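You operate a simulated robot arm through the tools that you are given. There is no shell and no other tool.

Carry out the task below with a simulated robot arm. There is one attempt and no reset: what you move stays moved.

Task
Stand the mirror upright, tighten both thumb screws and dust the glass.
Fine: use the purple cloth and put it back. What is to be rubbed or washed off counts as gone when no trace of it is left.

The check looks at the end state, three seconds after you hand in, the way a careful person would. Anything else that was tipped, shoved, dropped, spilled or broken makes it a failure. Flat cloth is picked up by pressing the open fingertips on it (5 to 10 N) and closing them slowly along it; thin cloth reads only 2 to 8 mm in the jaws.

Robot
A 7-joint arm with a three-finger gripper, fixed in place. Base frame: the origin is on the floor under the middle of its stand, x ahead of it, y to its left, z up; the work surface is at about z = 84. Lengths are in cm, angles in rad, forces in N, time in s.
It reaches about 134.2 cm from its shoulder. Its first joint turns from -2.897 to 2.897 rad. Payload 2.69 kg.
The TCP is the grasp point between the finger pads, 3 cm short of the fingertips. In the tool frame z runs along the fingers and y along their closing line. The gripper opens to 12.8 cm; its body begins 11.7 cm behind the TCP.
Orientation is that of the tool frame in the base frame, as a unit quaternion [x, y, z, w]. With the fingers straight down and closing along the base's y, the tool's x points along the base's -x, its y along +y and its z along -z.

Tools
- The arm moves only by the tool servo_tool. Its argument "motion" is a list of rows, each an object of numbers (a shift or turn left out is 0, a gripper value left out holds the last): "hand": the closure in counts, from 0 (fully open) to 255 (shut); "x", "y", "z": the shift along the base's x, y, z in cm; "ax", "ay", "az": the turn, a rotation vector about the base's x, y, z in rad. In form: [{"hand": .., "x": .., "y": .., "z": .., "ax": .., "ay": .., "az": ..}, ...]. A call has 1 to 20 rows; each row is the pose to reach, as a shift and turn from the pose commanded when the call began. Each row takes 0.2 s and may step no farther than 5 cm and 0.15 rad from the row before; otherwise, or with a gripper value out of range, the whole call is refused. A pose out of reach is approached as far as the arm can. The call stops where the force on the tool passes 60 N (or 10 N more than at its start, if that is more) or the arm is blocked; 0.2 s more then pass. Each finger travels about 12.7 cm/s and halts on what it meets, pressing with about 34 N; the grip force reading is that of the motor and also rises with nothing between the fingers. The clock runs only during rows and for 0.2 s after the last one: add rows that repeat a pose to give the fingers time. It gives the time, the measured TCP pose, the force on the tool (base axes), the opening and the grip force at its end, in the units of the frame above (readings bear some noise), with the torque about the TCP (base axes, N m) and any sound that the robot's microphone picked up.
- Cameras (640 x 400 px; columns grow to the right, rows downward): "scene" is fixed at [21.62, -51.5, 174.37]; the picture's right is [0.59, -0.81, 0.00], its down [-0.49, -0.35, -0.80] and it looks along [0.65, 0.47, -0.60] (base axes); focal length 323 px, centre (320, 200). "wrist" rides on the gripper at [5.8, 5.4, -13.1] in the tool frame; the picture's right is [-0.68, 0.74, 0.00], its down [-0.62, -0.57, -0.55] and it looks along [-0.40, -0.37, 0.84] (tool axes); focal length 234 px, centre (320, 200). There is no depth. A picture from a camera that has moved, and an enlarged one, comes with that camera's place and axes in the base frame and with its lens. The place of the scene camera against the robot may be out by one fixed shift of up to 1.8 cm in any direction.
- get_image(camera): a new picture of that camera. No time passes.
- move_column(by): moves the trunk up (or, below 0, down) by that many cm; the arm rides with it, the base frame stays. It gives what a move gives, with no picture.
- inspect(camera, box): a new picture of the part [left, top, right, bottom] of that camera's present view, enlarged. No time passes.
- job_done(): hands the job in; it is judged then, once.

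Places have to be worked out from the pictures, the camera data and where the tool is seen. Open the gripper and draw the arm clear of the work before you hand the job in, unless the task says otherwise.

The tools are called after "Request:" as a command line: name --argument value ..., lists and objects as JSON in quotes. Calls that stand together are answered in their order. servo_tool: Moves the arm, as the interface text tells. Its arguments: {"type":"object","properties":{"motion":{"type":"array","items":{"type":"object","properties":{"hand":{"type":"number"},"x":{"type":"number"},"y":{"type":"number"},"z":{"type":"number"},"ax":{"type":"number"},"ay":{"type":"number"},"az":{"type":"number"}}}}},"required":["motion"]} The other tools are called the same way: move_column (by) moves the trunk up or down; get_image (camera) takes a picture; inspect (camera, box) takes an enlarged picture of a part of a camera's view; job_done () hands the job in.

At the start:

```text
time_s: 0.0
ee_pos: [63.76, -18.6, 145.99]
ee_rot: [0.0, 1.0, 0.0, 0.0]
force: [-0.4, 0.1, 0.4]
torque: [-0.02, 0.01, 0.0]
opening: 12.81
grip_force: 0.1
trunk travel left (down, up): [-17.5, 17.5]
```

scene: 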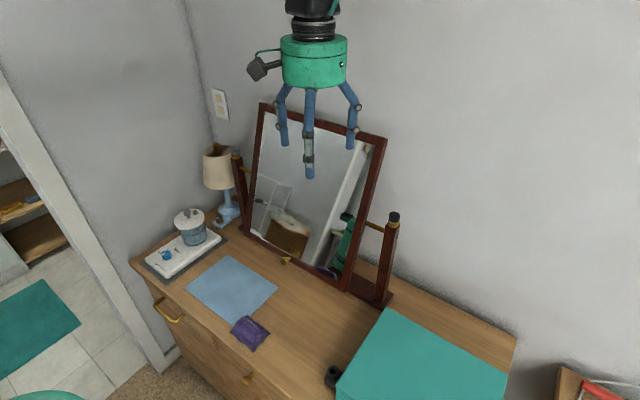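
wrist: 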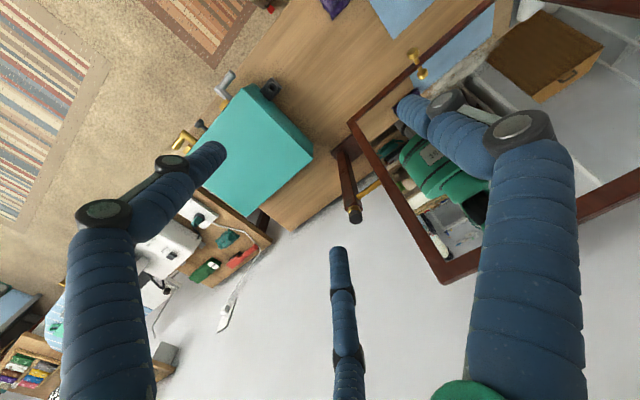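

I start by taking enlarged looks at the mirror, its posts and the cloth to understand the layout.

Request:
inspect --camera "scene" --box '[220, 90, 420, 215]'

Request:
inspect --camera "scene" --box '[220, 200, 420, 325]'

Request:
inspect --camera "scene" --box '[120, 220, 360, 370]'

```text
3.20 times, centred on (320, 152) of scene
camera zoom: at [21.62, -51.5, 174.37], right [0.59, -0.81, 0.0], down [-0.49, -0.35, -0.8], along [0.65, 0.47, -0.6], focal length 1034 px, centre (320, 352)
```

zoom: 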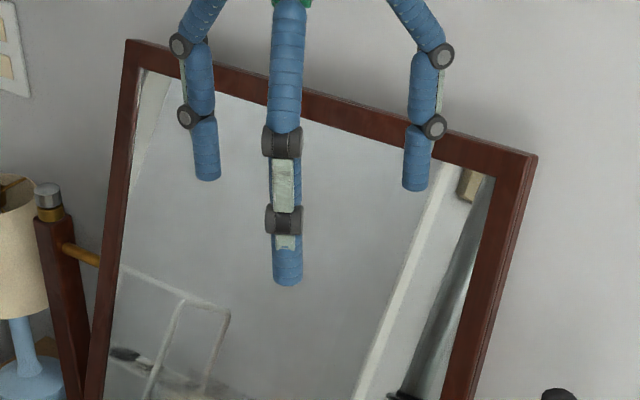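

```text
3.20 times, centred on (320, 262) of scene
camera zoom: at [21.62, -51.5, 174.37], right [0.59, -0.81, 0.0], down [-0.49, -0.35, -0.8], along [0.65, 0.47, -0.6], focal length 1034 px, centre (320, 0)
```

zoom: 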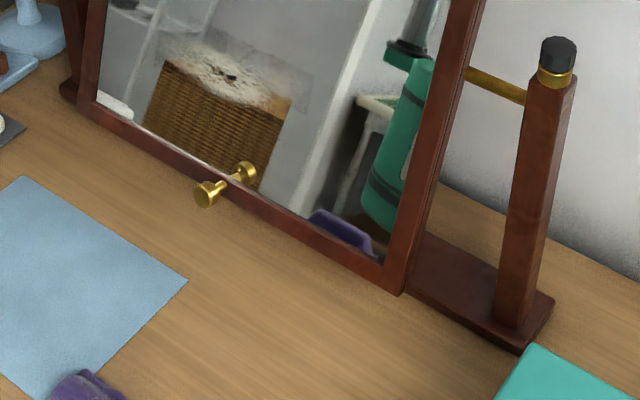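

```text
2.67 times, centred on (240, 295) of scene
camera zoom: at [21.62, -51.5, 174.37], right [0.59, -0.81, 0.0], down [-0.49, -0.35, -0.8], along [0.65, 0.47, -0.6], focal length 861 px, centre (533, -53)
```

zoom: 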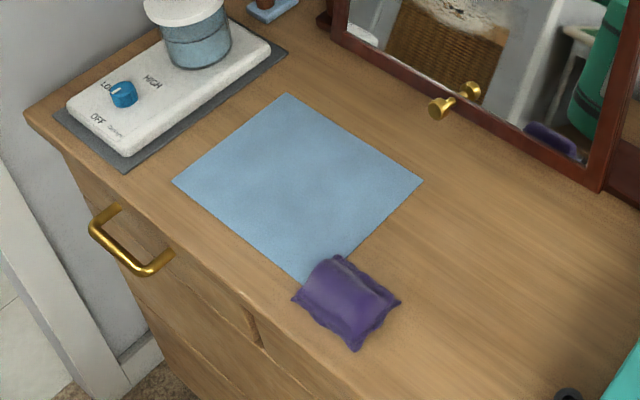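

I need closer looks at the post tops, the pivots and the knob, so I zoom in strongly on each.

Request:
inspect --camera "scene" --box '[355, 200, 419, 240]'

Request:
inspect --camera "scene" --box '[210, 140, 274, 180]'

Request:
inspect --camera "scene" --box '[260, 240, 324, 280]'

Request:
inspect --camera "scene" --box '[216, 308, 280, 358]'

Request:
inspect --camera "wrist" --box '[310, 0, 510, 225]'

```text
10.00 times, centred on (387, 220) of scene
camera zoom: at [21.62, -51.5, 174.37], right [0.59, -0.81, 0.0], down [-0.49, -0.35, -0.8], along [0.65, 0.47, -0.6], focal length 3230 px, centre (-350, 0)
```

zoom: 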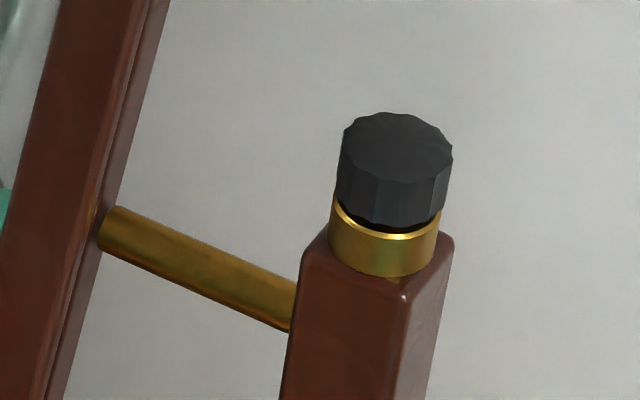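

```text
10.00 times, centred on (242, 160) of scene
camera zoom: at [21.62, -51.5, 174.37], right [0.59, -0.81, 0.0], down [-0.49, -0.35, -0.8], along [0.65, 0.47, -0.6], focal length 3230 px, centre (1100, 600)
```

zoom: 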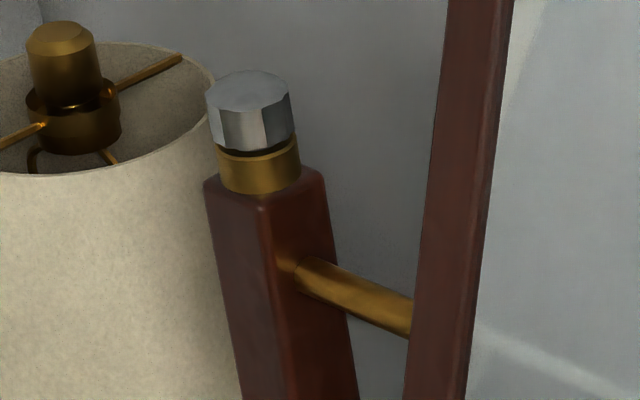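

```text
10.00 times, centred on (292, 260) of scene
camera zoom: at [21.62, -51.5, 174.37], right [0.59, -0.81, 0.0], down [-0.49, -0.35, -0.8], along [0.65, 0.47, -0.6], focal length 3230 px, centre (600, -400)
```

zoom: 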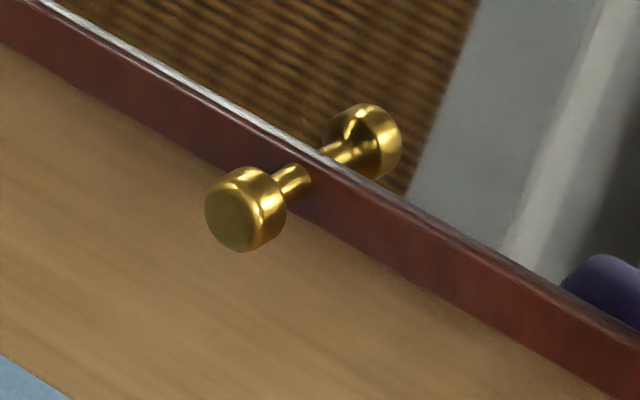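

```text
8.00 times, centred on (248, 333) of scene
camera zoom: at [21.62, -51.5, 174.37], right [0.59, -0.81, 0.0], down [-0.49, -0.35, -0.8], along [0.65, 0.47, -0.6], focal length 2584 px, centre (896, -864)
```

zoom: 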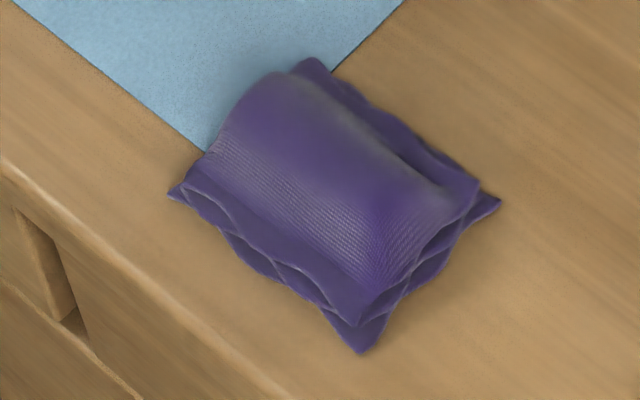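

```text
1.78 times, centred on (410, 112) of wrist
camera zoom: at [57.81, -13.13, 159.06], right [0.68, 0.74, 0.0], down [0.62, -0.57, 0.55], along [0.4, -0.37, -0.84], focal length 416 px, centre (160, 356)
```

zoom: 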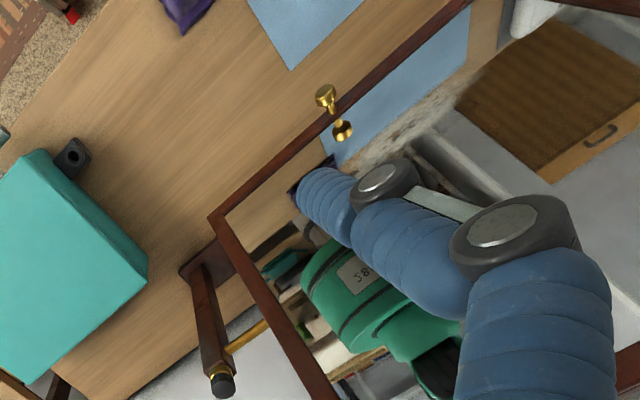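

The thumb screws appear to be the knobs on the post tops (black right, silver left), and the brass pull sits on the mirror's bottom rail. I test-close the fingers in free air to learn how the gripper closes.

Request:
servo_tool --motion '[{"hand": 150}, {"hand": 150}, {"hand": 150}, {"hand": 150}, {"hand": 150}]'

Request:
get_image --camera "wrist"

Request:
inspect --camera "scene" --box '[230, 0, 390, 200]'

```text
time_s: 1.2
ee_pos: [63.65, -18.49, 146.02]
ee_rot: [-0.001, 1.0, 0.0, 0.0]
force: [0.3, -0.1, -0.1]
torque: [0.0, -0.02, -0.01]
opening: 5.25
grip_force: 0.0
trunk travel left (down, up): [-17.5, 17.5]
```

```text
taken
camera wrist: at [57.81, -13.13, 159.06], right [0.68, 0.74, 0.0], down [0.62, -0.56, 0.55], along [0.4, -0.37, -0.84], focal length 234 px, centre (320, 200)
```

wrist: 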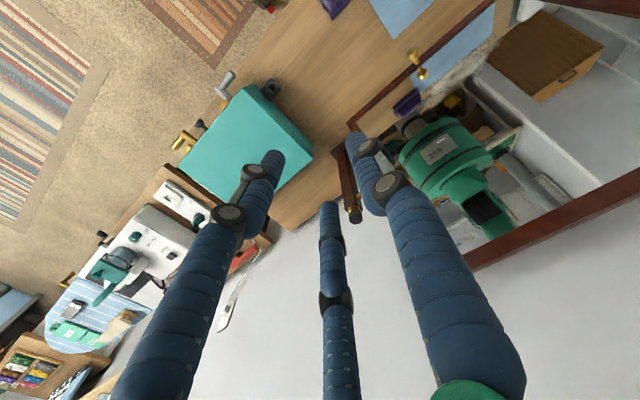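

```text
2.00 times, centred on (310, 100) of scene
camera zoom: at [21.62, -51.5, 174.37], right [0.59, -0.81, 0.0], down [-0.49, -0.35, -0.8], along [0.65, 0.47, -0.6], focal length 646 px, centre (340, 400)
```

zoom: 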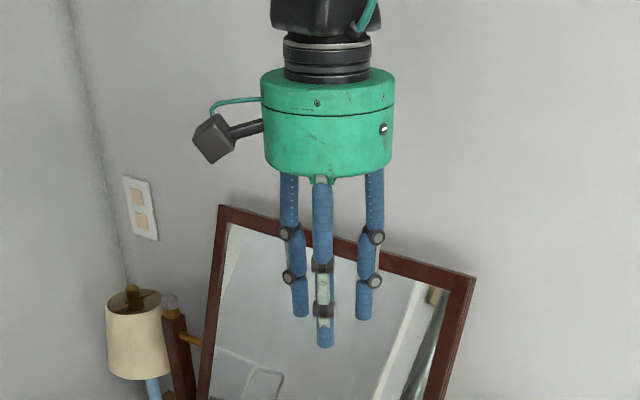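

The gripper closes centrically on three fingers, so it suits the round knobs. I turn the tool about the vertical so the wrist camera ends up on the far side (top when tilted), watching whether the wrist reaches it.

Request:
servo_tool --motion '[{"az": -0.14, "hand": 120}, {"az": -0.28}, {"az": -0.42}, {"az": -0.56}, {"az": -0.7}, {"az": -0.84}, {"az": -0.98}, {"az": -1.12}, {"az": -1.26}, {"az": -1.4}, {"az": -1.54}, {"az": -1.68}, {"az": -1.82}, {"az": -1.96}, {"az": -2.1}, {"az": -2.24}, {"az": -2.38}]'

Request:
get_image --camera "wrist"

```text
time_s: 4.8
ee_pos: [63.87, -18.62, 145.99]
ee_rot: [0.928, 0.372, -0.001, 0.0]
force: [0.2, 0.3, -0.6]
torque: [0.05, -0.05, 0.0]
opening: 6.76
grip_force: 0.0
trunk travel left (down, up): [-17.5, 17.5]
```

```text
taken
camera wrist: at [71.66, -18.4, 159.1], right [0.02, -1.0, 0.0], down [-0.84, -0.01, 0.55], along [-0.55, -0.01, -0.84], focal length 234 px, centre (320, 200)
```

wrist: 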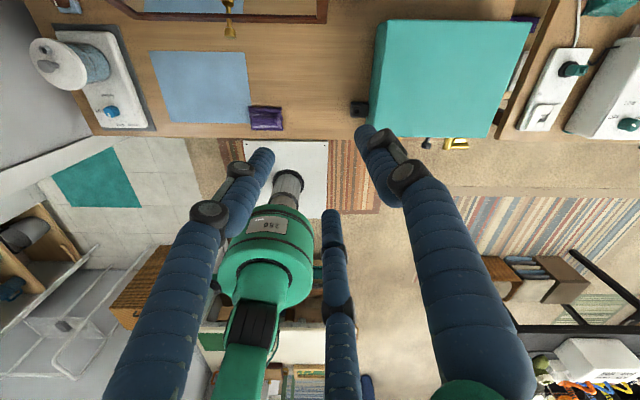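

Yaw worked and the cloth triangulates to about (53, -2.5) in both cameras. Now I back off and tilt the tool to horizontal, so the camera (on top) can look at the glass.

Request:
servo_tool --motion '[{"x": -2, "y": 1.7, "z": -1, "ay": -0.13}, {"x": -4, "y": 3.4, "z": -2, "ay": -0.26}, {"x": -6, "y": 5.1, "z": -3, "ay": -0.39}, {"x": -8, "y": 6.8, "z": -4, "ay": -0.52}, {"x": -10, "y": 8.5, "z": -5, "ay": -0.65}, {"x": -12, "y": 10.2, "z": -6, "ay": -0.78}, {"x": -14, "y": 11.9, "z": -7, "ay": -0.91}, {"x": -16, "y": 13.6, "z": -8, "ay": -1.04}, {"x": -18, "y": 15.3, "z": -9, "ay": -1.17}, {"x": -19, "y": 17, "z": -10, "ay": -1.3}, {"x": -20, "y": 18.6, "z": -11, "ay": -1.4}]'

Request:
get_image --camera "wrist"

Request:
get_image --camera "scene"

```text
time_s: 7.2
ee_pos: [44.33, -0.28, 135.78]
ee_rot: [0.726, 0.299, 0.578, 0.223]
force: [0.7, 0.2, -0.6]
torque: [0.01, -0.03, 0.02]
opening: 6.78
grip_force: 0.0
out of reach, approached as far as the arm can: row 11
trunk travel left (down, up): [-17.5, 17.5]
```

```text
taken
camera wrist: at [33.43, -0.6, 146.54], right [0.03, -1.0, 0.02], down [-0.73, -0.03, -0.68], along [0.68, 0.01, -0.73], focal length 234 px, centre (320, 200)
```

wrist: 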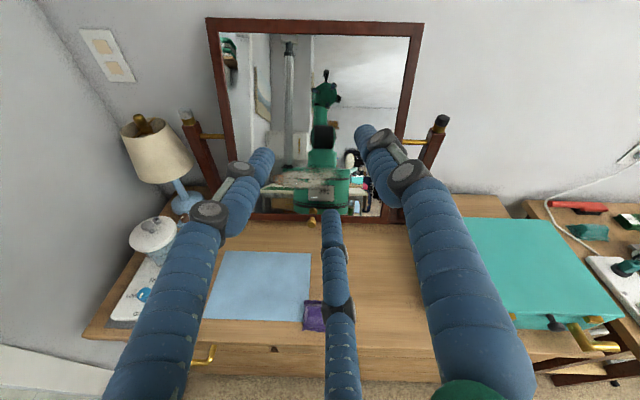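

```text
taken
```

scene: 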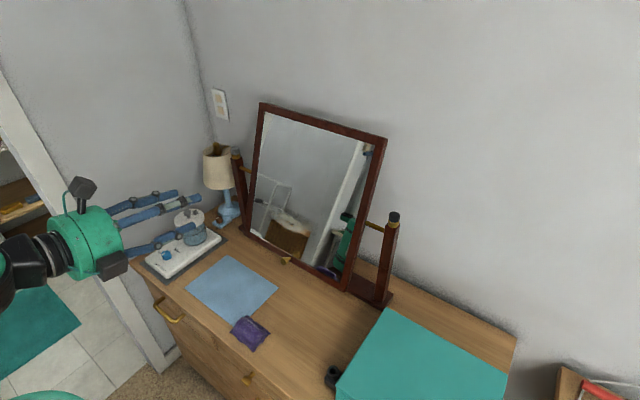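

The dust patch appears low in the centre of the glass. I zoom in on the glass and both screws with the wrist camera.

Request:
inspect --camera "wrist" --box '[200, 10, 440, 235]'

Request:
inspect --camera "wrist" --box '[250, 140, 380, 235]'

Request:
inspect --camera "wrist" --box '[110, 90, 240, 215]'

Request:
inspect --camera "wrist" --box '[390, 100, 480, 160]'

```text
1.78 times, centred on (320, 122) of wrist
camera zoom: at [33.43, -0.6, 146.54], right [0.03, -1.0, 0.02], down [-0.73, -0.03, -0.68], along [0.68, 0.01, -0.73], focal length 416 px, centre (320, 338)
```

zoom: 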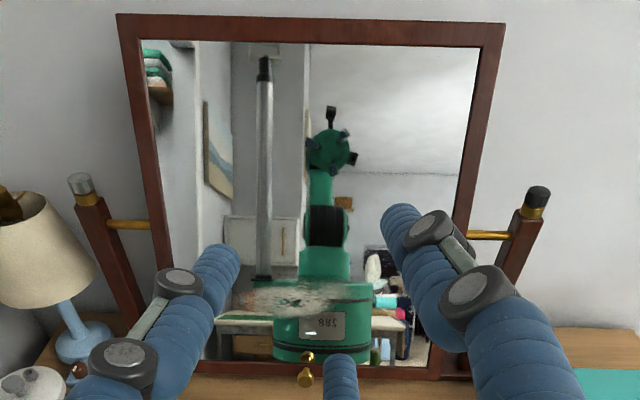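

```text
4.21 times, centred on (315, 188) of wrist
camera zoom: at [33.43, -0.6, 146.54], right [0.03, -1.0, 0.02], down [-0.73, -0.03, -0.68], along [0.68, 0.01, -0.73], focal length 986 px, centre (341, 253)
```

zoom: 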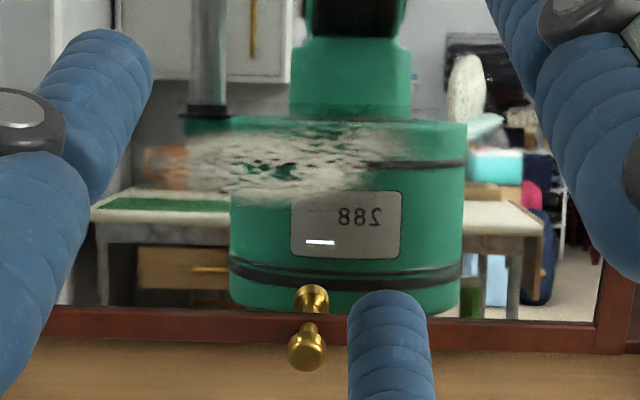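

```text
3.20 times, centred on (175, 152) of wrist
camera zoom: at [33.43, -0.6, 146.54], right [0.03, -1.0, 0.02], down [-0.73, -0.03, -0.68], along [0.68, 0.01, -0.73], focal length 749 px, centre (784, 352)
```

zoom: 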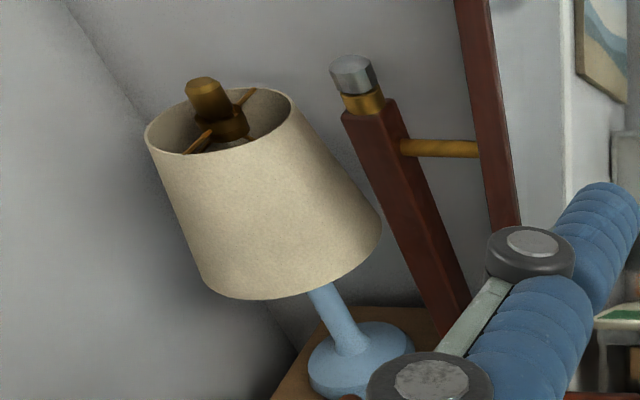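

```text
6.67 times, centred on (435, 130) of wrist
camera zoom: at [33.43, -0.6, 146.54], right [0.03, -1.0, 0.02], down [-0.73, -0.03, -0.68], along [0.68, 0.01, -0.73], focal length 1561 px, centre (-447, 667)
```

zoom: 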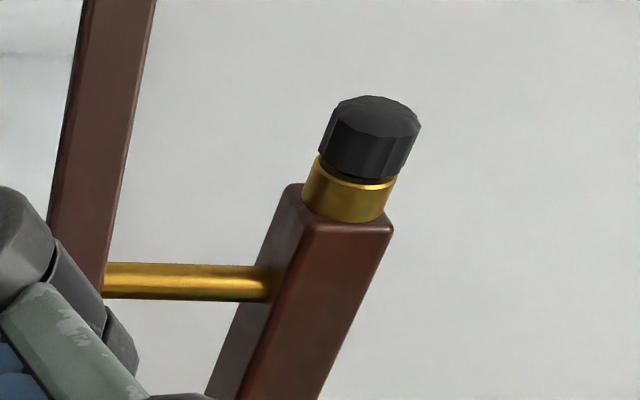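

The dust is a horizontal patch low-centre on the glass; the brass pull is at roughly (74-75, 2, 93-95). I go down to a nearer viewing pose pointing at the pull at about 37° below horizontal.

Request:
servo_tool --motion '[{"x": 1.6, "y": 0.2, "z": -2.9, "ay": 0.047, "hand": 110}, {"x": 3.2, "y": 0.4, "z": -5.8, "ay": 0.095}, {"x": 4.8, "y": 0.7, "z": -8.7, "ay": 0.142}, {"x": 6.4, "y": 0.9, "z": -11.6, "ay": 0.19}, {"x": 8.0, "y": 1.1, "z": -14.5, "ay": 0.237}, {"x": 9.7, "y": 1.3, "z": -17.4, "ay": 0.285}, {"x": 11.3, "y": 1.5, "z": -20.3, "ay": 0.332}, {"x": 13.0, "y": 1.8, "z": -23.2, "ay": 0.38}, {"x": 14.6, "y": 2.0, "z": -26.1, "ay": 0.427}, {"x": 16.2, "y": 2.2, "z": -29, "ay": 0.475}]'

Request:
get_image --camera "wrist"

Request:
get_image --camera "scene"

```text
time_s: 9.4
ee_pos: [60.51, 1.87, 107.04]
ee_rot: [0.837, 0.354, 0.39, 0.146]
force: [-0.2, -0.8, 0.7]
torque: [0.12, -0.02, -0.06]
opening: 7.31
grip_force: 0.1
out of reach, approached as far as the arm can: row 9
trunk travel left (down, up): [-17.5, 17.5]
```

```text
taken
camera wrist: at [55.73, 1.73, 121.5], right [0.05, -1.0, 0.01], down [-0.96, -0.05, -0.27], along [0.28, 0.0, -0.96], focal length 234 px, centre (320, 200)
```

wrist: 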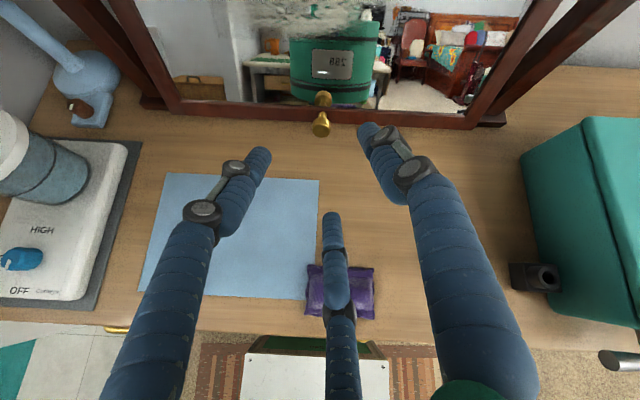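

```text
taken
```

scene: 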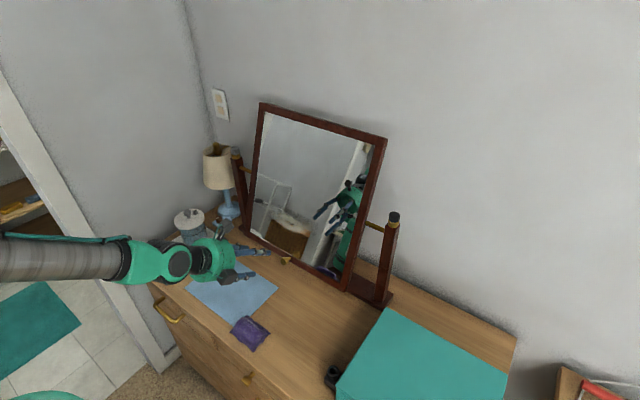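

I zoom in on the pull and the lower frame from this nearer view to triangulate it precisely.

Request:
inspect --camera "wrist" --box '[280, 80, 376, 140]'

Request:
inspect --camera "wrist" --box '[100, 0, 580, 300]'

Request:
inspect --camera "scene" --box '[180, 210, 340, 310]'

```text
6.67 times, centred on (328, 110) of wrist
camera zoom: at [55.73, 1.73, 121.5], right [0.05, -1.0, 0.01], down [-0.96, -0.05, -0.27], along [0.28, 0.0, -0.96], focal length 1561 px, centre (267, 800)
```

zoom: 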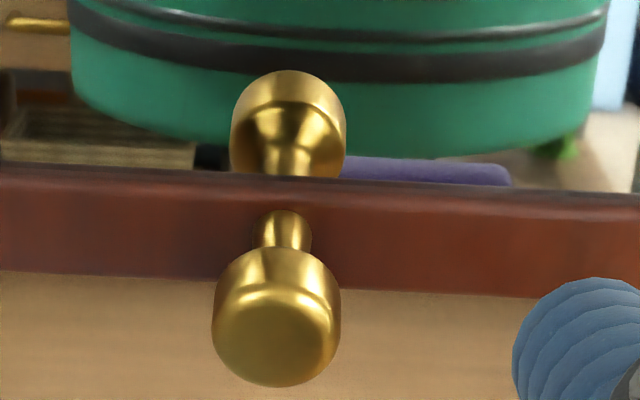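

```text
1.33 times, centred on (340, 150) of wrist
camera zoom: at [55.73, 1.73, 121.5], right [0.05, -1.0, 0.01], down [-0.96, -0.05, -0.27], along [0.28, 0.0, -0.96], focal length 312 px, centre (293, 267)
```

zoom: 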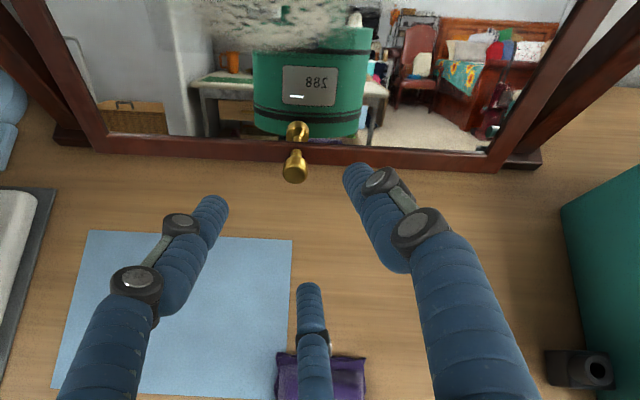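

```text
4.00 times, centred on (260, 260) of scene
camera zoom: at [21.62, -51.5, 174.37], right [0.59, -0.81, 0.0], down [-0.49, -0.35, -0.8], along [0.65, 0.47, -0.6], focal length 1292 px, centre (560, -40)
```

zoom: 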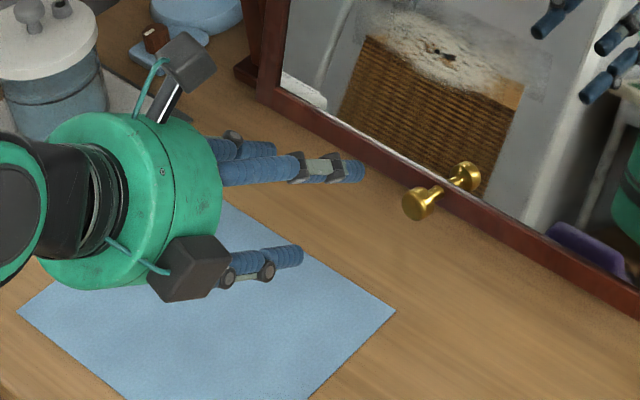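

The pull's head is near (74, 2.2, 94). The wrist seems limited in tilting up at this trunk height, so I raise the tool a little and then lower the trunk to get a flatter approach.

Request:
servo_tool --motion '[{"x": -1, "z": 3}, {"x": -2, "z": 6}, {"x": -3, "z": 9}]'

Request:
move_column --by -14

```text
time_s: 10.2
ee_pos: [57.61, 1.88, 115.88]
ee_rot: [0.842, 0.343, 0.391, 0.144]
force: [-0.7, 0.5, 0.0]
torque: [-0.04, 0.02, 0.0]
opening: 7.29
grip_force: 0.2
trunk travel left (down, up): [-17.5, 17.5]
```

```text
time_s: 11.9
ee_pos: [57.67, 1.87, 101.83]
ee_rot: [0.842, 0.343, 0.391, 0.144]
force: [0.0, -0.8, -0.3]
torque: [0.01, -0.05, 0.02]
opening: 7.29
grip_force: 0.0
trunk travel left (down, up): [-3.5, 31.5]
```

Now I flatten the tool pitch to about -23° and move to a pre-grasp about 10 cm short of the pull.

Request:
servo_tool --motion '[{"ay": -0.08, "z": 0.3}, {"ay": -0.16, "z": 0.3, "x": 1}, {"ay": -0.24, "z": 0, "x": 2.5}, {"ay": -0.31, "z": -1.5, "x": 4.5, "y": 0.2}, {"ay": -0.31, "z": -3.2, "x": 6.3, "y": 0.3}]'

Request:
get_image --camera "wrist"

Request:
inspect --camera "scene" --box '[180, 190, 340, 290]'

```text
time_s: 13.1
ee_pos: [56.53, 0.55, 103.24]
ee_rot: [0.771, 0.318, 0.517, 0.192]
force: [0.0, 0.0, -0.5]
torque: [-0.01, -0.02, -0.04]
opening: 7.29
grip_force: 0.0
out of reach, approached as far as the arm can: row 3, 4, 5
trunk travel left (down, up): [-3.5, 31.5]
```

```text
taken
camera wrist: at [47.45, 0.24, 115.58], right [0.04, -1.0, 0.0], down [-0.83, -0.03, -0.55], along [0.55, 0.02, -0.83], focal length 234 px, centre (320, 200)
```

wrist: 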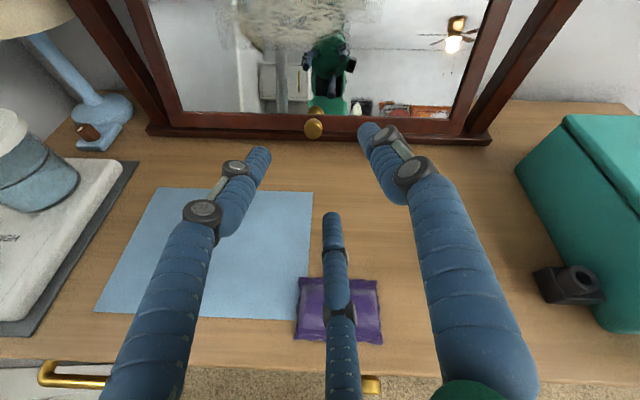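

```text
4.00 times, centred on (260, 240) of scene
camera zoom: at [21.62, -51.5, 174.37], right [0.59, -0.81, 0.0], down [-0.49, -0.35, -0.8], along [0.65, 0.47, -0.6], focal length 1292 px, centre (560, 40)
```

zoom: 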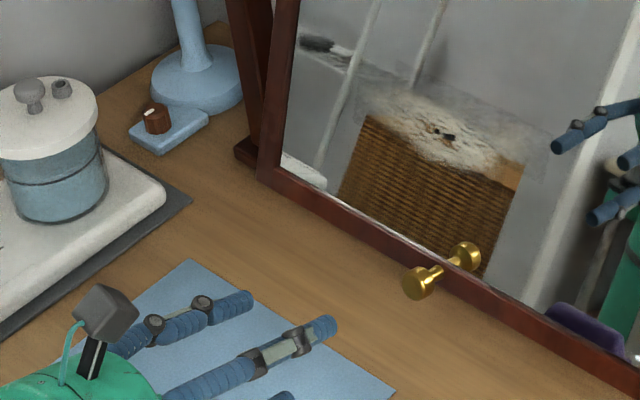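

The flatter pose made the arm fall short in position. I test whether going straight forward at this tilt is feasible, to understand the limit.

Request:
servo_tool --motion '[{"x": 2}, {"x": 4}, {"x": 6}]'

Request:
get_image --camera "scene"

```text
time_s: 13.9
ee_pos: [62.24, -0.25, 103.49]
ee_rot: [0.771, 0.319, 0.517, 0.192]
force: [-1.3, 0.1, 0.0]
torque: [0.05, -0.01, 0.02]
opening: 7.29
grip_force: 0.1
out of reach, approached as far as the arm can: row 1, 2, 3
trunk travel left (down, up): [-3.5, 31.5]
```

```text
taken
```

scene: 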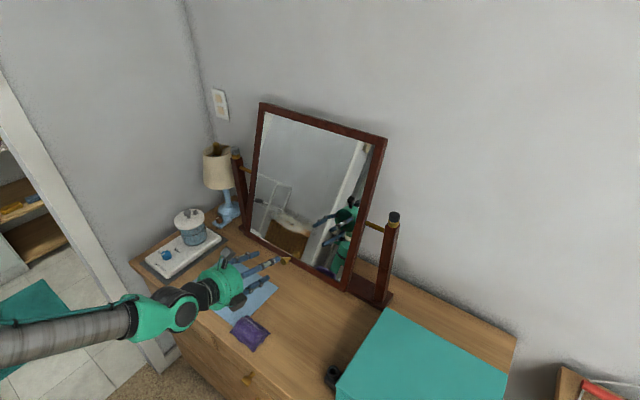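

It does go forward but drifts sideways, which suggests the last joint is near its stop from the large yaw. I roll the tool back about its own axis by 0.6 rad and correct y, to see whether the limit goes away.

Request:
servo_tool --motion '[{"ax": -0.11, "az": 0.047, "y": 0.5}, {"ax": -0.22, "az": 0.094, "y": 1.0}, {"ax": -0.33, "az": 0.141, "y": 1.5}, {"ax": -0.44, "az": 0.188, "y": 2.0}, {"ax": -0.55, "az": 0.235, "y": 2.5}, {"ax": -0.55, "az": 0.235, "y": 2.5}]'

Request:
get_image --camera "wrist"

```text
time_s: 15.3
ee_pos: [61.35, 1.5, 102.47]
ee_rot: [0.652, 0.551, 0.424, 0.303]
force: [0.5, 0.2, -0.6]
torque: [0.01, -0.04, -0.02]
opening: 7.3
grip_force: 0.2
out of reach, approached as far as the arm can: row 1, 2, 3, 4, 5, 6
trunk travel left (down, up): [-3.5, 31.5]
```

```text
taken
camera wrist: at [52.36, 5.21, 114.35], right [0.32, -0.81, 0.49], down [-0.77, -0.52, -0.37], along [0.56, -0.26, -0.79], focal length 234 px, centre (320, 200)
```

wrist: 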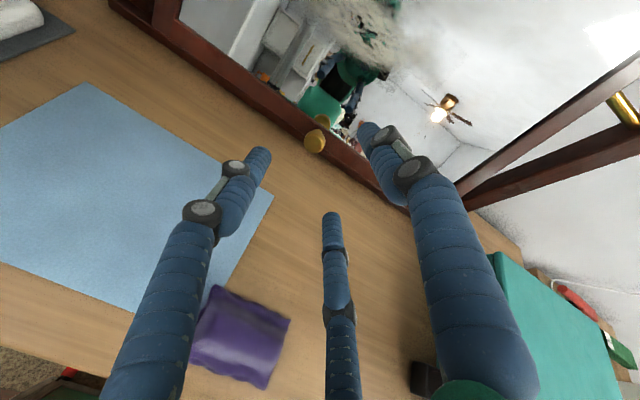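

Roll isn't the limit; it is the upward pitch. I roll back (camera on top) and use a steeper pitch of about -45°, which should be comfortably reachable.

Request:
servo_tool --motion '[{"ax": 0.106, "ay": 0.009, "az": -0.055}, {"ax": 0.213, "ay": 0.017, "az": -0.11}, {"ax": 0.319, "ay": 0.026, "az": -0.164}, {"ax": 0.426, "ay": 0.034, "az": -0.219}, {"ax": 0.532, "ay": 0.043, "az": -0.274}]'

Request:
servo_tool --motion '[{"ay": 0.1, "z": 0.6, "y": 0.2}, {"ay": 0.2, "z": 1.2, "y": 0.4}, {"ay": 0.3, "z": 1.8, "y": 0.6}, {"ay": 0.3, "z": 1.8, "y": 0.6}]'

```text
time_s: 16.5
ee_pos: [57.71, 0.53, 105.67]
ee_rot: [0.787, 0.317, 0.493, 0.192]
force: [0.4, 0.5, -0.5]
torque: [0.04, 0.0, 0.0]
opening: 7.28
grip_force: 0.1
out of reach, approached as far as the arm can: row 1, 2, 3, 4, 5
trunk travel left (down, up): [-3.5, 31.5]
```

```text
time_s: 17.7
ee_pos: [57.43, 0.88, 111.67]
ee_rot: [0.838, 0.335, 0.4, 0.16]
force: [-2.2, -0.1, 1.6]
torque: [0.02, -0.11, -0.01]
opening: 7.28
grip_force: 0.1
trunk travel left (down, up): [-3.5, 31.5]
stopped in row 4: the arm was blocked; the commanded pose is now the measured one
```

The arm reports being blocked, so I look at both cameras before doing anything else.

Request:
get_image --camera "scene"

Request:
get_image --camera "wrist"

```text
taken
```

scene: 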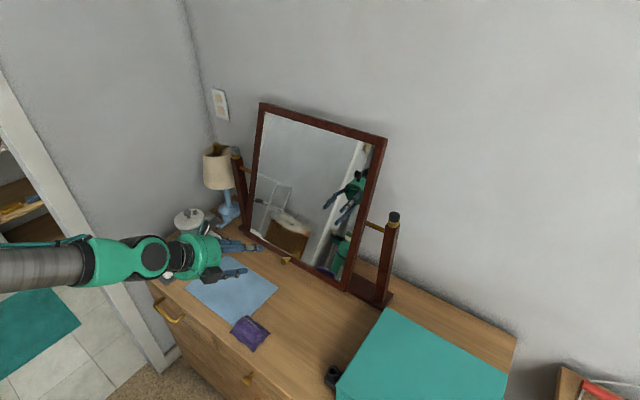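

```text
taken
camera wrist: at [52.13, 1.11, 126.13], right [0.01, -1.0, 0.01], down [-0.95, -0.01, -0.31], along [0.31, -0.01, -0.95], focal length 234 px, centre (320, 200)
```

wrist: 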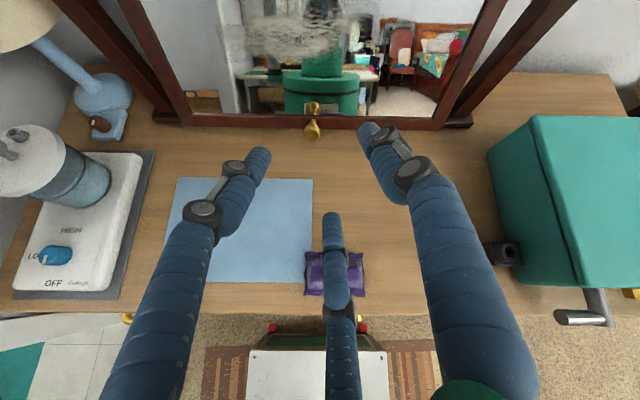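

Nothing appears touched; the arm is simply folded too tightly near its stand with the trunk low. I restore the trunk height, then advance toward the pull with a steeper pitch.

Request:
move_column --by 14

Request:
servo_tool --motion '[{"x": 2, "z": -2, "ay": 0.05}, {"x": 4, "z": -4, "ay": 0.1}, {"x": 6, "z": -6, "ay": 0.1}, {"x": 8, "z": -8, "ay": 0.1}]'

```text
time_s: 19.3
ee_pos: [57.7, 0.96, 125.38]
ee_rot: [0.839, 0.335, 0.397, 0.159]
force: [-0.4, 0.1, 0.2]
torque: [-0.03, -0.01, 0.03]
opening: 7.29
grip_force: 0.0
trunk travel left (down, up): [-17.5, 17.5]
```

```text
time_s: 20.3
ee_pos: [65.75, 0.94, 117.58]
ee_rot: [0.858, 0.342, 0.356, 0.143]
force: [-0.1, 0.7, 1.3]
torque: [-0.01, -0.03, -0.03]
opening: 7.26
grip_force: 0.0
trunk travel left (down, up): [-17.5, 17.5]
```

Good, no limit there. Pitch is now -45°; I descend to about 11 cm short of the pull along the tool axis and look again.

Request:
servo_tool --motion '[{"z": -4, "y": 0.3}, {"z": -8, "y": 0.7, "hand": 130}, {"z": -12, "y": 1.0}, {"x": 0.3, "z": -15.3, "y": 1.2}]'

Request:
get_image --camera "wrist"

Request:
inspect --camera "scene" --box '[200, 200, 360, 300]'

```text
time_s: 21.3
ee_pos: [65.8, 1.8, 103.09]
ee_rot: [0.859, 0.341, 0.353, 0.144]
force: [-0.1, 1.1, -0.2]
torque: [0.0, 0.08, 0.0]
opening: 6.28
grip_force: 0.0
out of reach, approached as far as the arm can: row 4
trunk travel left (down, up): [-17.5, 17.5]
```

```text
taken
camera wrist: at [62.13, 2.09, 117.94], right [0.01, -1.0, 0.02], down [-0.98, -0.01, -0.2], along [0.2, -0.01, -0.98], focal length 234 px, centre (320, 200)
```

wrist: 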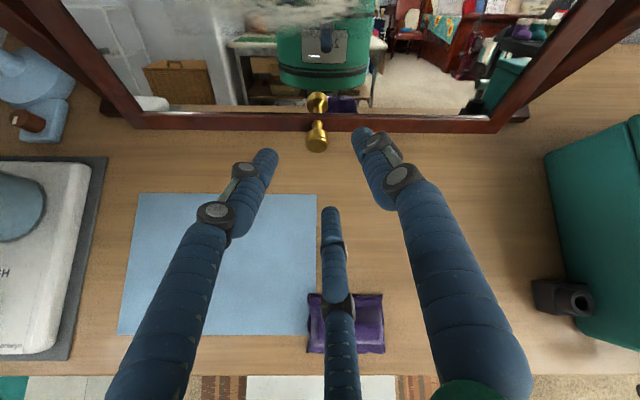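

```text
4.00 times, centred on (280, 250) of scene
camera zoom: at [21.62, -51.5, 174.37], right [0.59, -0.81, 0.0], down [-0.49, -0.35, -0.8], along [0.65, 0.47, -0.6], focal length 1292 px, centre (480, 0)
```

zoom: 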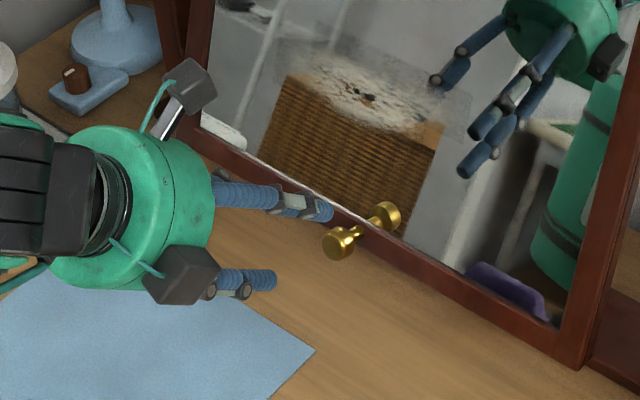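

I zoom in on the pull again from here to refine its location with a second ray.

Request:
inspect --camera "wrist" --box '[270, 80, 366, 170]'

Request:
move_column --by -7

```text
4.44 times, centred on (318, 125) of wrist
camera zoom: at [62.13, 2.09, 117.94], right [0.01, -1.0, 0.02], down [-0.98, -0.01, -0.2], along [0.2, -0.01, -0.98], focal length 1041 px, centre (329, 533)
```

zoom: 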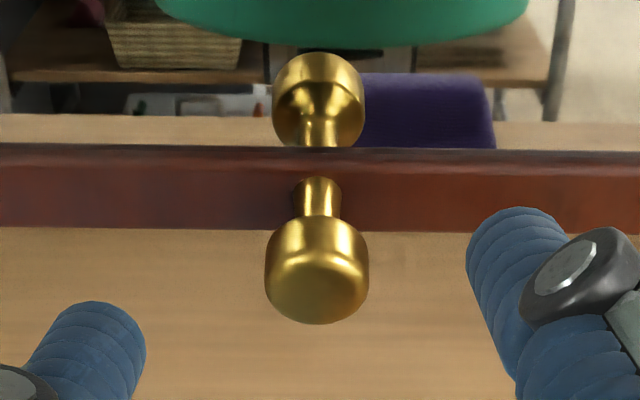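

```text
time_s: 22.4
ee_pos: [65.76, 1.74, 96.18]
ee_rot: [0.859, 0.341, 0.353, 0.146]
force: [0.6, -0.7, -0.1]
torque: [0.02, -0.03, -0.02]
opening: 6.26
grip_force: 0.1
trunk travel left (down, up): [-10.5, 24.5]
```

Combining the rays and the head's apparent size puts the pull head at about (73.4, 2.1, 94.9), diameter 2.5 cm. I flatten the pitch a bit to -35° and move to 6 cm short of it.

Request:
servo_tool --motion '[{"x": 0.7, "z": 1.2, "ay": -0.06, "y": 0.1}, {"x": 1.5, "z": 1.8, "ay": -0.12, "y": 0.2}, {"x": 2.7, "z": 2.1, "ay": -0.17, "y": 0.4}, {"x": 2.7, "z": 2.1, "ay": -0.17, "y": 0.4}]'

Request:
get_image --camera "wrist"

Request:
inspect --camera "scene" --box '[200, 200, 360, 300]'

```text
time_s: 23.4
ee_pos: [68.55, 2.18, 98.31]
ee_rot: [0.825, 0.329, 0.425, 0.174]
force: [0.0, 0.1, -0.8]
torque: [0.0, 0.03, 0.0]
opening: 6.25
grip_force: 0.0
out of reach, approached as far as the arm can: row 1
trunk travel left (down, up): [-10.5, 24.5]
```

```text
taken
camera wrist: at [62.41, 2.43, 112.31], right [0.0, -1.0, 0.02], down [-0.93, -0.01, -0.36], along [0.36, -0.02, -0.93], focal length 234 px, centre (320, 200)
```

wrist: 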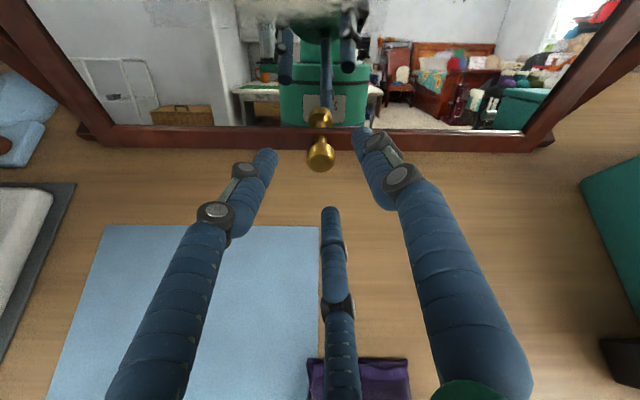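

```text
4.00 times, centred on (280, 250) of scene
camera zoom: at [21.62, -51.5, 174.37], right [0.59, -0.81, 0.0], down [-0.49, -0.35, -0.8], along [0.65, 0.47, -0.6], focal length 1292 px, centre (480, 0)
```

zoom: 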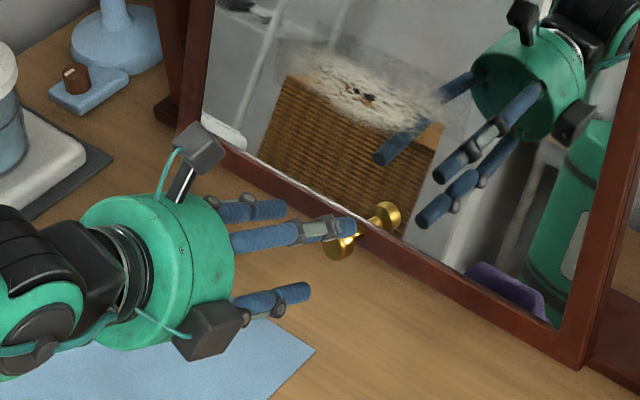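

Aligned: the pull head lies almost exactly on the tool axis, about 6 cm beyond the TCP. I advance 3.3 cm with the fingers pre-closed to ~5 cm and watch the force.

Request:
servo_tool --motion '[{"hand": 155}, {"x": 0.8, "z": -0.45, "hand": 155}, {"x": 1.6, "z": -0.9}, {"x": 2.3, "z": -1.35}, {"x": 2.9, "z": -1.75}]'

Request:
get_image --camera "wrist"

Request:
inspect --camera "scene" --box '[240, 220, 336, 280]'

```text
time_s: 24.6
ee_pos: [71.4, 2.12, 96.49]
ee_rot: [0.825, 0.33, 0.425, 0.173]
force: [0.3, -0.2, 0.2]
torque: [-0.01, -0.02, -0.02]
opening: 5.03
grip_force: 0.0
trunk travel left (down, up): [-10.5, 24.5]
```

```text
taken
camera wrist: at [65.21, 2.49, 110.54], right [0.0, -1.0, 0.02], down [-0.93, -0.01, -0.36], along [0.36, -0.02, -0.93], focal length 234 px, centre (320, 200)
```

wrist: 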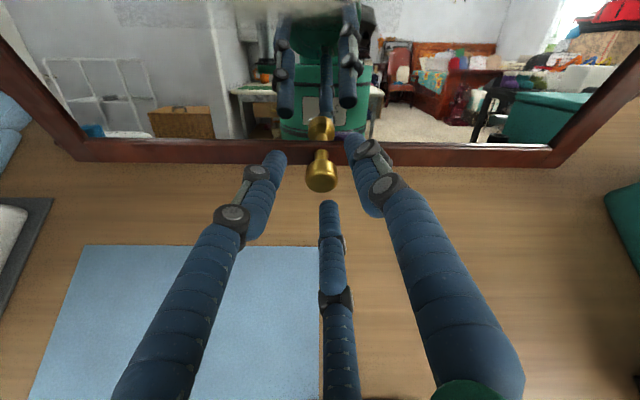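

```text
6.67 times, centred on (288, 250) of scene
camera zoom: at [21.62, -51.5, 174.37], right [0.59, -0.81, 0.0], down [-0.49, -0.35, -0.8], along [0.65, 0.47, -0.6], focal length 2153 px, centre (533, -133)
```

zoom: 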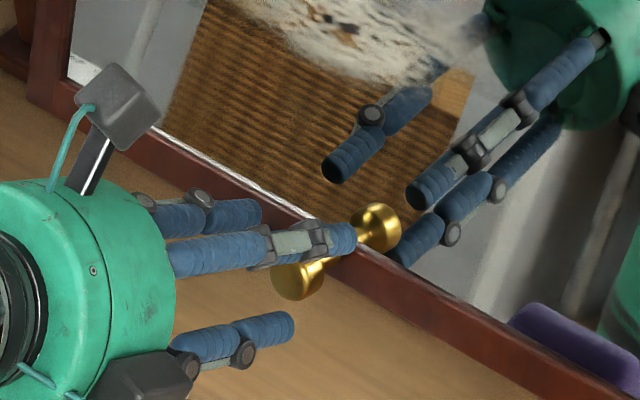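

The head is about level with the fingertips; I go 0.7 cm deeper and then close gently.

Request:
servo_tool --motion '[{"x": 0.3, "z": -0.2}, {"x": 0.6, "z": -0.4}, {"x": 0.6, "z": -0.4, "hand": 175}, {"x": 0.6, "z": -0.4, "hand": 195}, {"x": 0.6, "z": -0.4, "hand": 205}, {"x": 0.6, "z": -0.4, "hand": 215}]'

Request:
get_image --camera "wrist"

Request:
inspect --camera "scene" --box '[240, 220, 336, 280]'

```text
time_s: 26.0
ee_pos: [71.74, 2.32, 95.77]
ee_rot: [0.826, 0.329, 0.423, 0.172]
force: [-12.7, -5.3, -20.9]
torque: [-0.03, 0.51, -0.21]
opening: 3.64
grip_force: 12.0
trunk travel left (down, up): [-10.5, 24.5]
```

```text
taken
camera wrist: at [65.7, 2.48, 109.82], right [0.0, -1.0, 0.02], down [-0.93, -0.01, -0.36], along [0.36, -0.02, -0.93], focal length 234 px, centre (320, 200)
```

wrist: 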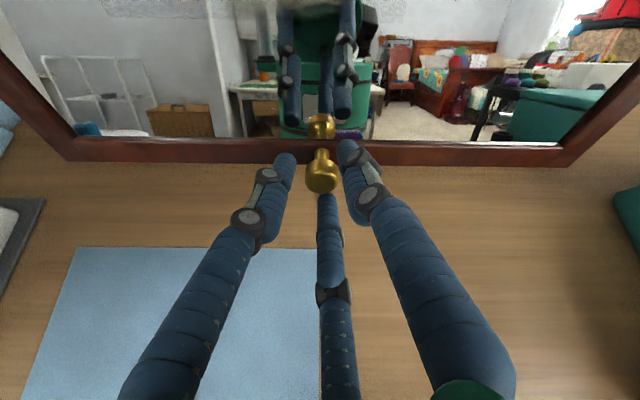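

```text
6.67 times, centred on (288, 250) of scene
camera zoom: at [21.62, -51.5, 174.37], right [0.59, -0.81, 0.0], down [-0.49, -0.35, -0.8], along [0.65, 0.47, -0.6], focal length 2153 px, centre (533, -133)
```

zoom: 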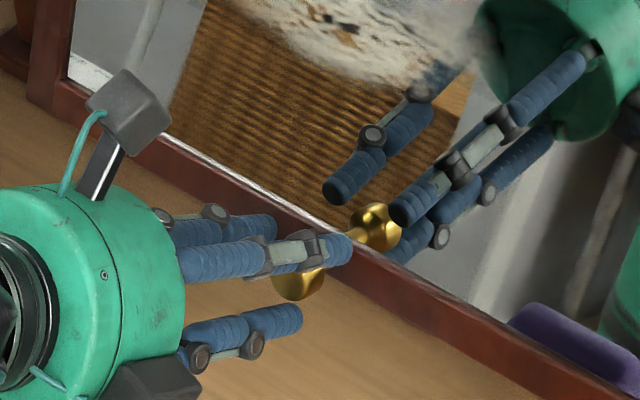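

The lower finger touched the head first (reaction pushes the tool down and to the right), so I ease the grip, shift about 0.5 cm down and 0.25 cm right, and close again.

Request:
servo_tool --motion '[{"hand": 185}, {"x": -0.15, "y": -0.12, "z": -0.2, "hand": 185}, {"x": -0.29, "y": -0.25, "z": -0.41}, {"x": -0.29, "y": -0.25, "z": -0.41, "hand": 200}, {"x": -0.29, "y": -0.25, "z": -0.41, "hand": 212}, {"x": -0.29, "y": -0.25, "z": -0.41, "hand": 222}]'

Request:
get_image --camera "wrist"

```text
time_s: 27.4
ee_pos: [71.88, 1.93, 95.62]
ee_rot: [0.826, 0.329, 0.424, 0.172]
force: [-8.1, -11.5, -15.0]
torque: [-0.27, 0.4, -0.15]
opening: 3.13
grip_force: 11.7
trunk travel left (down, up): [-10.5, 24.5]
```

```text
taken
camera wrist: at [65.55, 2.15, 109.6], right [0.0, -1.0, 0.02], down [-0.93, -0.01, -0.36], along [0.36, -0.02, -0.93], focal length 234 px, centre (320, 200)
```

wrist: 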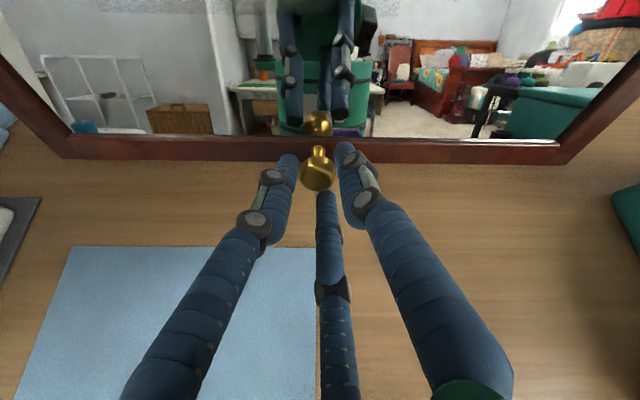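

Still the right and bottom fingers carry the load; I shift a bit more right and down and close further.

Request:
servo_tool --motion '[{"hand": 205}, {"x": -0.1, "y": -0.2, "z": -0.15, "hand": 205}, {"x": -0.2, "y": -0.4, "z": -0.3}, {"x": -0.2, "y": -0.4, "z": -0.3, "hand": 215}, {"x": -0.2, "y": -0.4, "z": -0.3, "hand": 225}, {"x": -0.2, "y": -0.4, "z": -0.3, "hand": 235}]'

Request:
inspect --camera "wrist" --box '[230, 100, 422, 220]'

Request:
inspect --camera "scene" --box '[240, 220, 336, 280]'

```text
time_s: 28.8
ee_pos: [71.53, 1.75, 95.62]
ee_rot: [0.824, 0.328, 0.427, 0.174]
force: [6.2, 28.4, 11.2]
torque: [0.63, -0.25, 0.71]
opening: 3.26
grip_force: 17.1
trunk travel left (down, up): [-10.5, 24.5]
```

```text
3.33 times, centred on (326, 160) of wrist
camera zoom: at [65.43, 2.03, 109.65], right [0.01, -1.0, 0.02], down [-0.93, -0.01, -0.37], along [0.37, -0.02, -0.93], focal length 781 px, centre (300, 333)
```

zoom: 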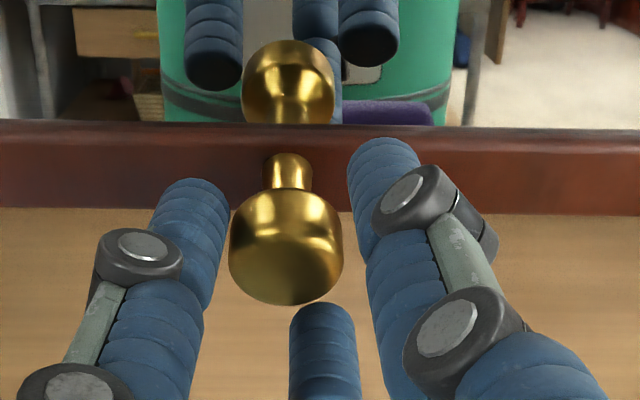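

```text
6.67 times, centred on (288, 250) of scene
camera zoom: at [21.62, -51.5, 174.37], right [0.59, -0.81, 0.0], down [-0.49, -0.35, -0.8], along [0.65, 0.47, -0.6], focal length 2153 px, centre (533, -133)
```

zoom: 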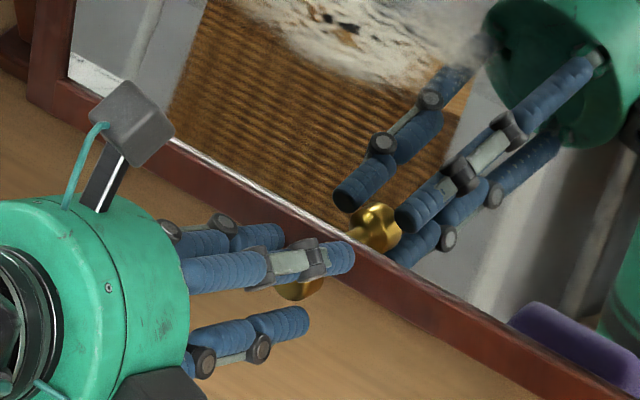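

Now the left finger carries the side load (+28 N in y), so I back off 0.25 cm in +y and tighten.

Request:
servo_tool --motion '[{"y": 0.12}, {"y": 0.25}, {"y": 0.25, "hand": 245}, {"y": 0.25, "hand": 250}, {"y": 0.25}]'

Request:
inspect --camera "wrist" --box '[230, 100, 422, 220]'

```text
time_s: 30.0
ee_pos: [71.45, 1.89, 95.32]
ee_rot: [0.826, 0.329, 0.424, 0.173]
force: [-1.9, 20.3, -5.2]
torque: [-0.19, 0.26, 0.53]
opening: 2.99
grip_force: 45.2
trunk travel left (down, up): [-10.5, 24.5]
```

```text
3.33 times, centred on (326, 160) of wrist
camera zoom: at [65.3, 2.2, 109.21], right [0.01, -1.0, 0.02], down [-0.93, -0.01, -0.36], along [0.36, -0.02, -0.93], focal length 781 px, centre (300, 333)
```

zoom: 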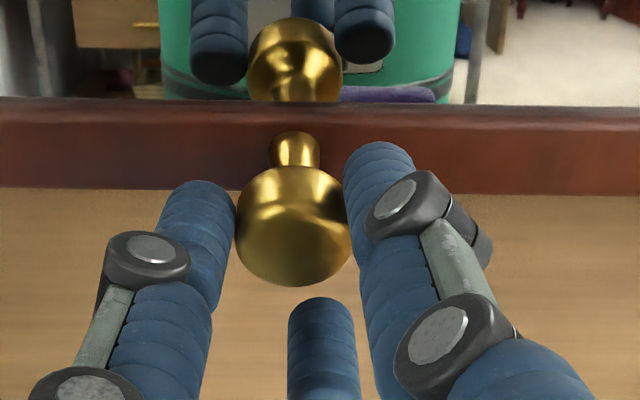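

The pull is now firmly held (opening 3.0, grip 45 N). I begin swinging the mirror's bottom back along the arc about the pivot in small steps, watching the forces.

Request:
servo_tool --motion '[{"y": 0.15}, {"x": 0.47, "z": -0.34, "ay": -0.025, "y": 0.15}, {"x": 0.95, "z": -0.68, "ay": -0.05, "y": 0.15}]'

Request:
get_image --camera "wrist"

```text
time_s: 30.8
ee_pos: [72.55, 2.11, 94.86]
ee_rot: [0.814, 0.324, 0.446, 0.182]
force: [-2.4, 21.1, -1.5]
torque: [0.2, -0.26, 0.57]
opening: 2.79
grip_force: 45.1
trunk travel left (down, up): [-10.5, 24.5]
```

```text
taken
camera wrist: at [65.62, 2.31, 108.44], right [0.0, -1.0, 0.02], down [-0.91, -0.01, -0.41], along [0.41, -0.02, -0.91], focal length 234 px, centre (320, 200)
```

wrist: 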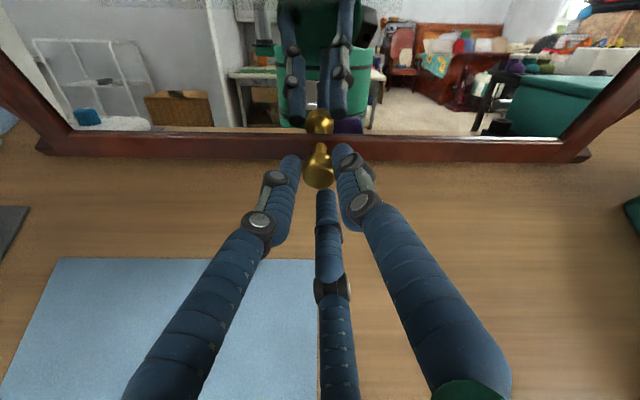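

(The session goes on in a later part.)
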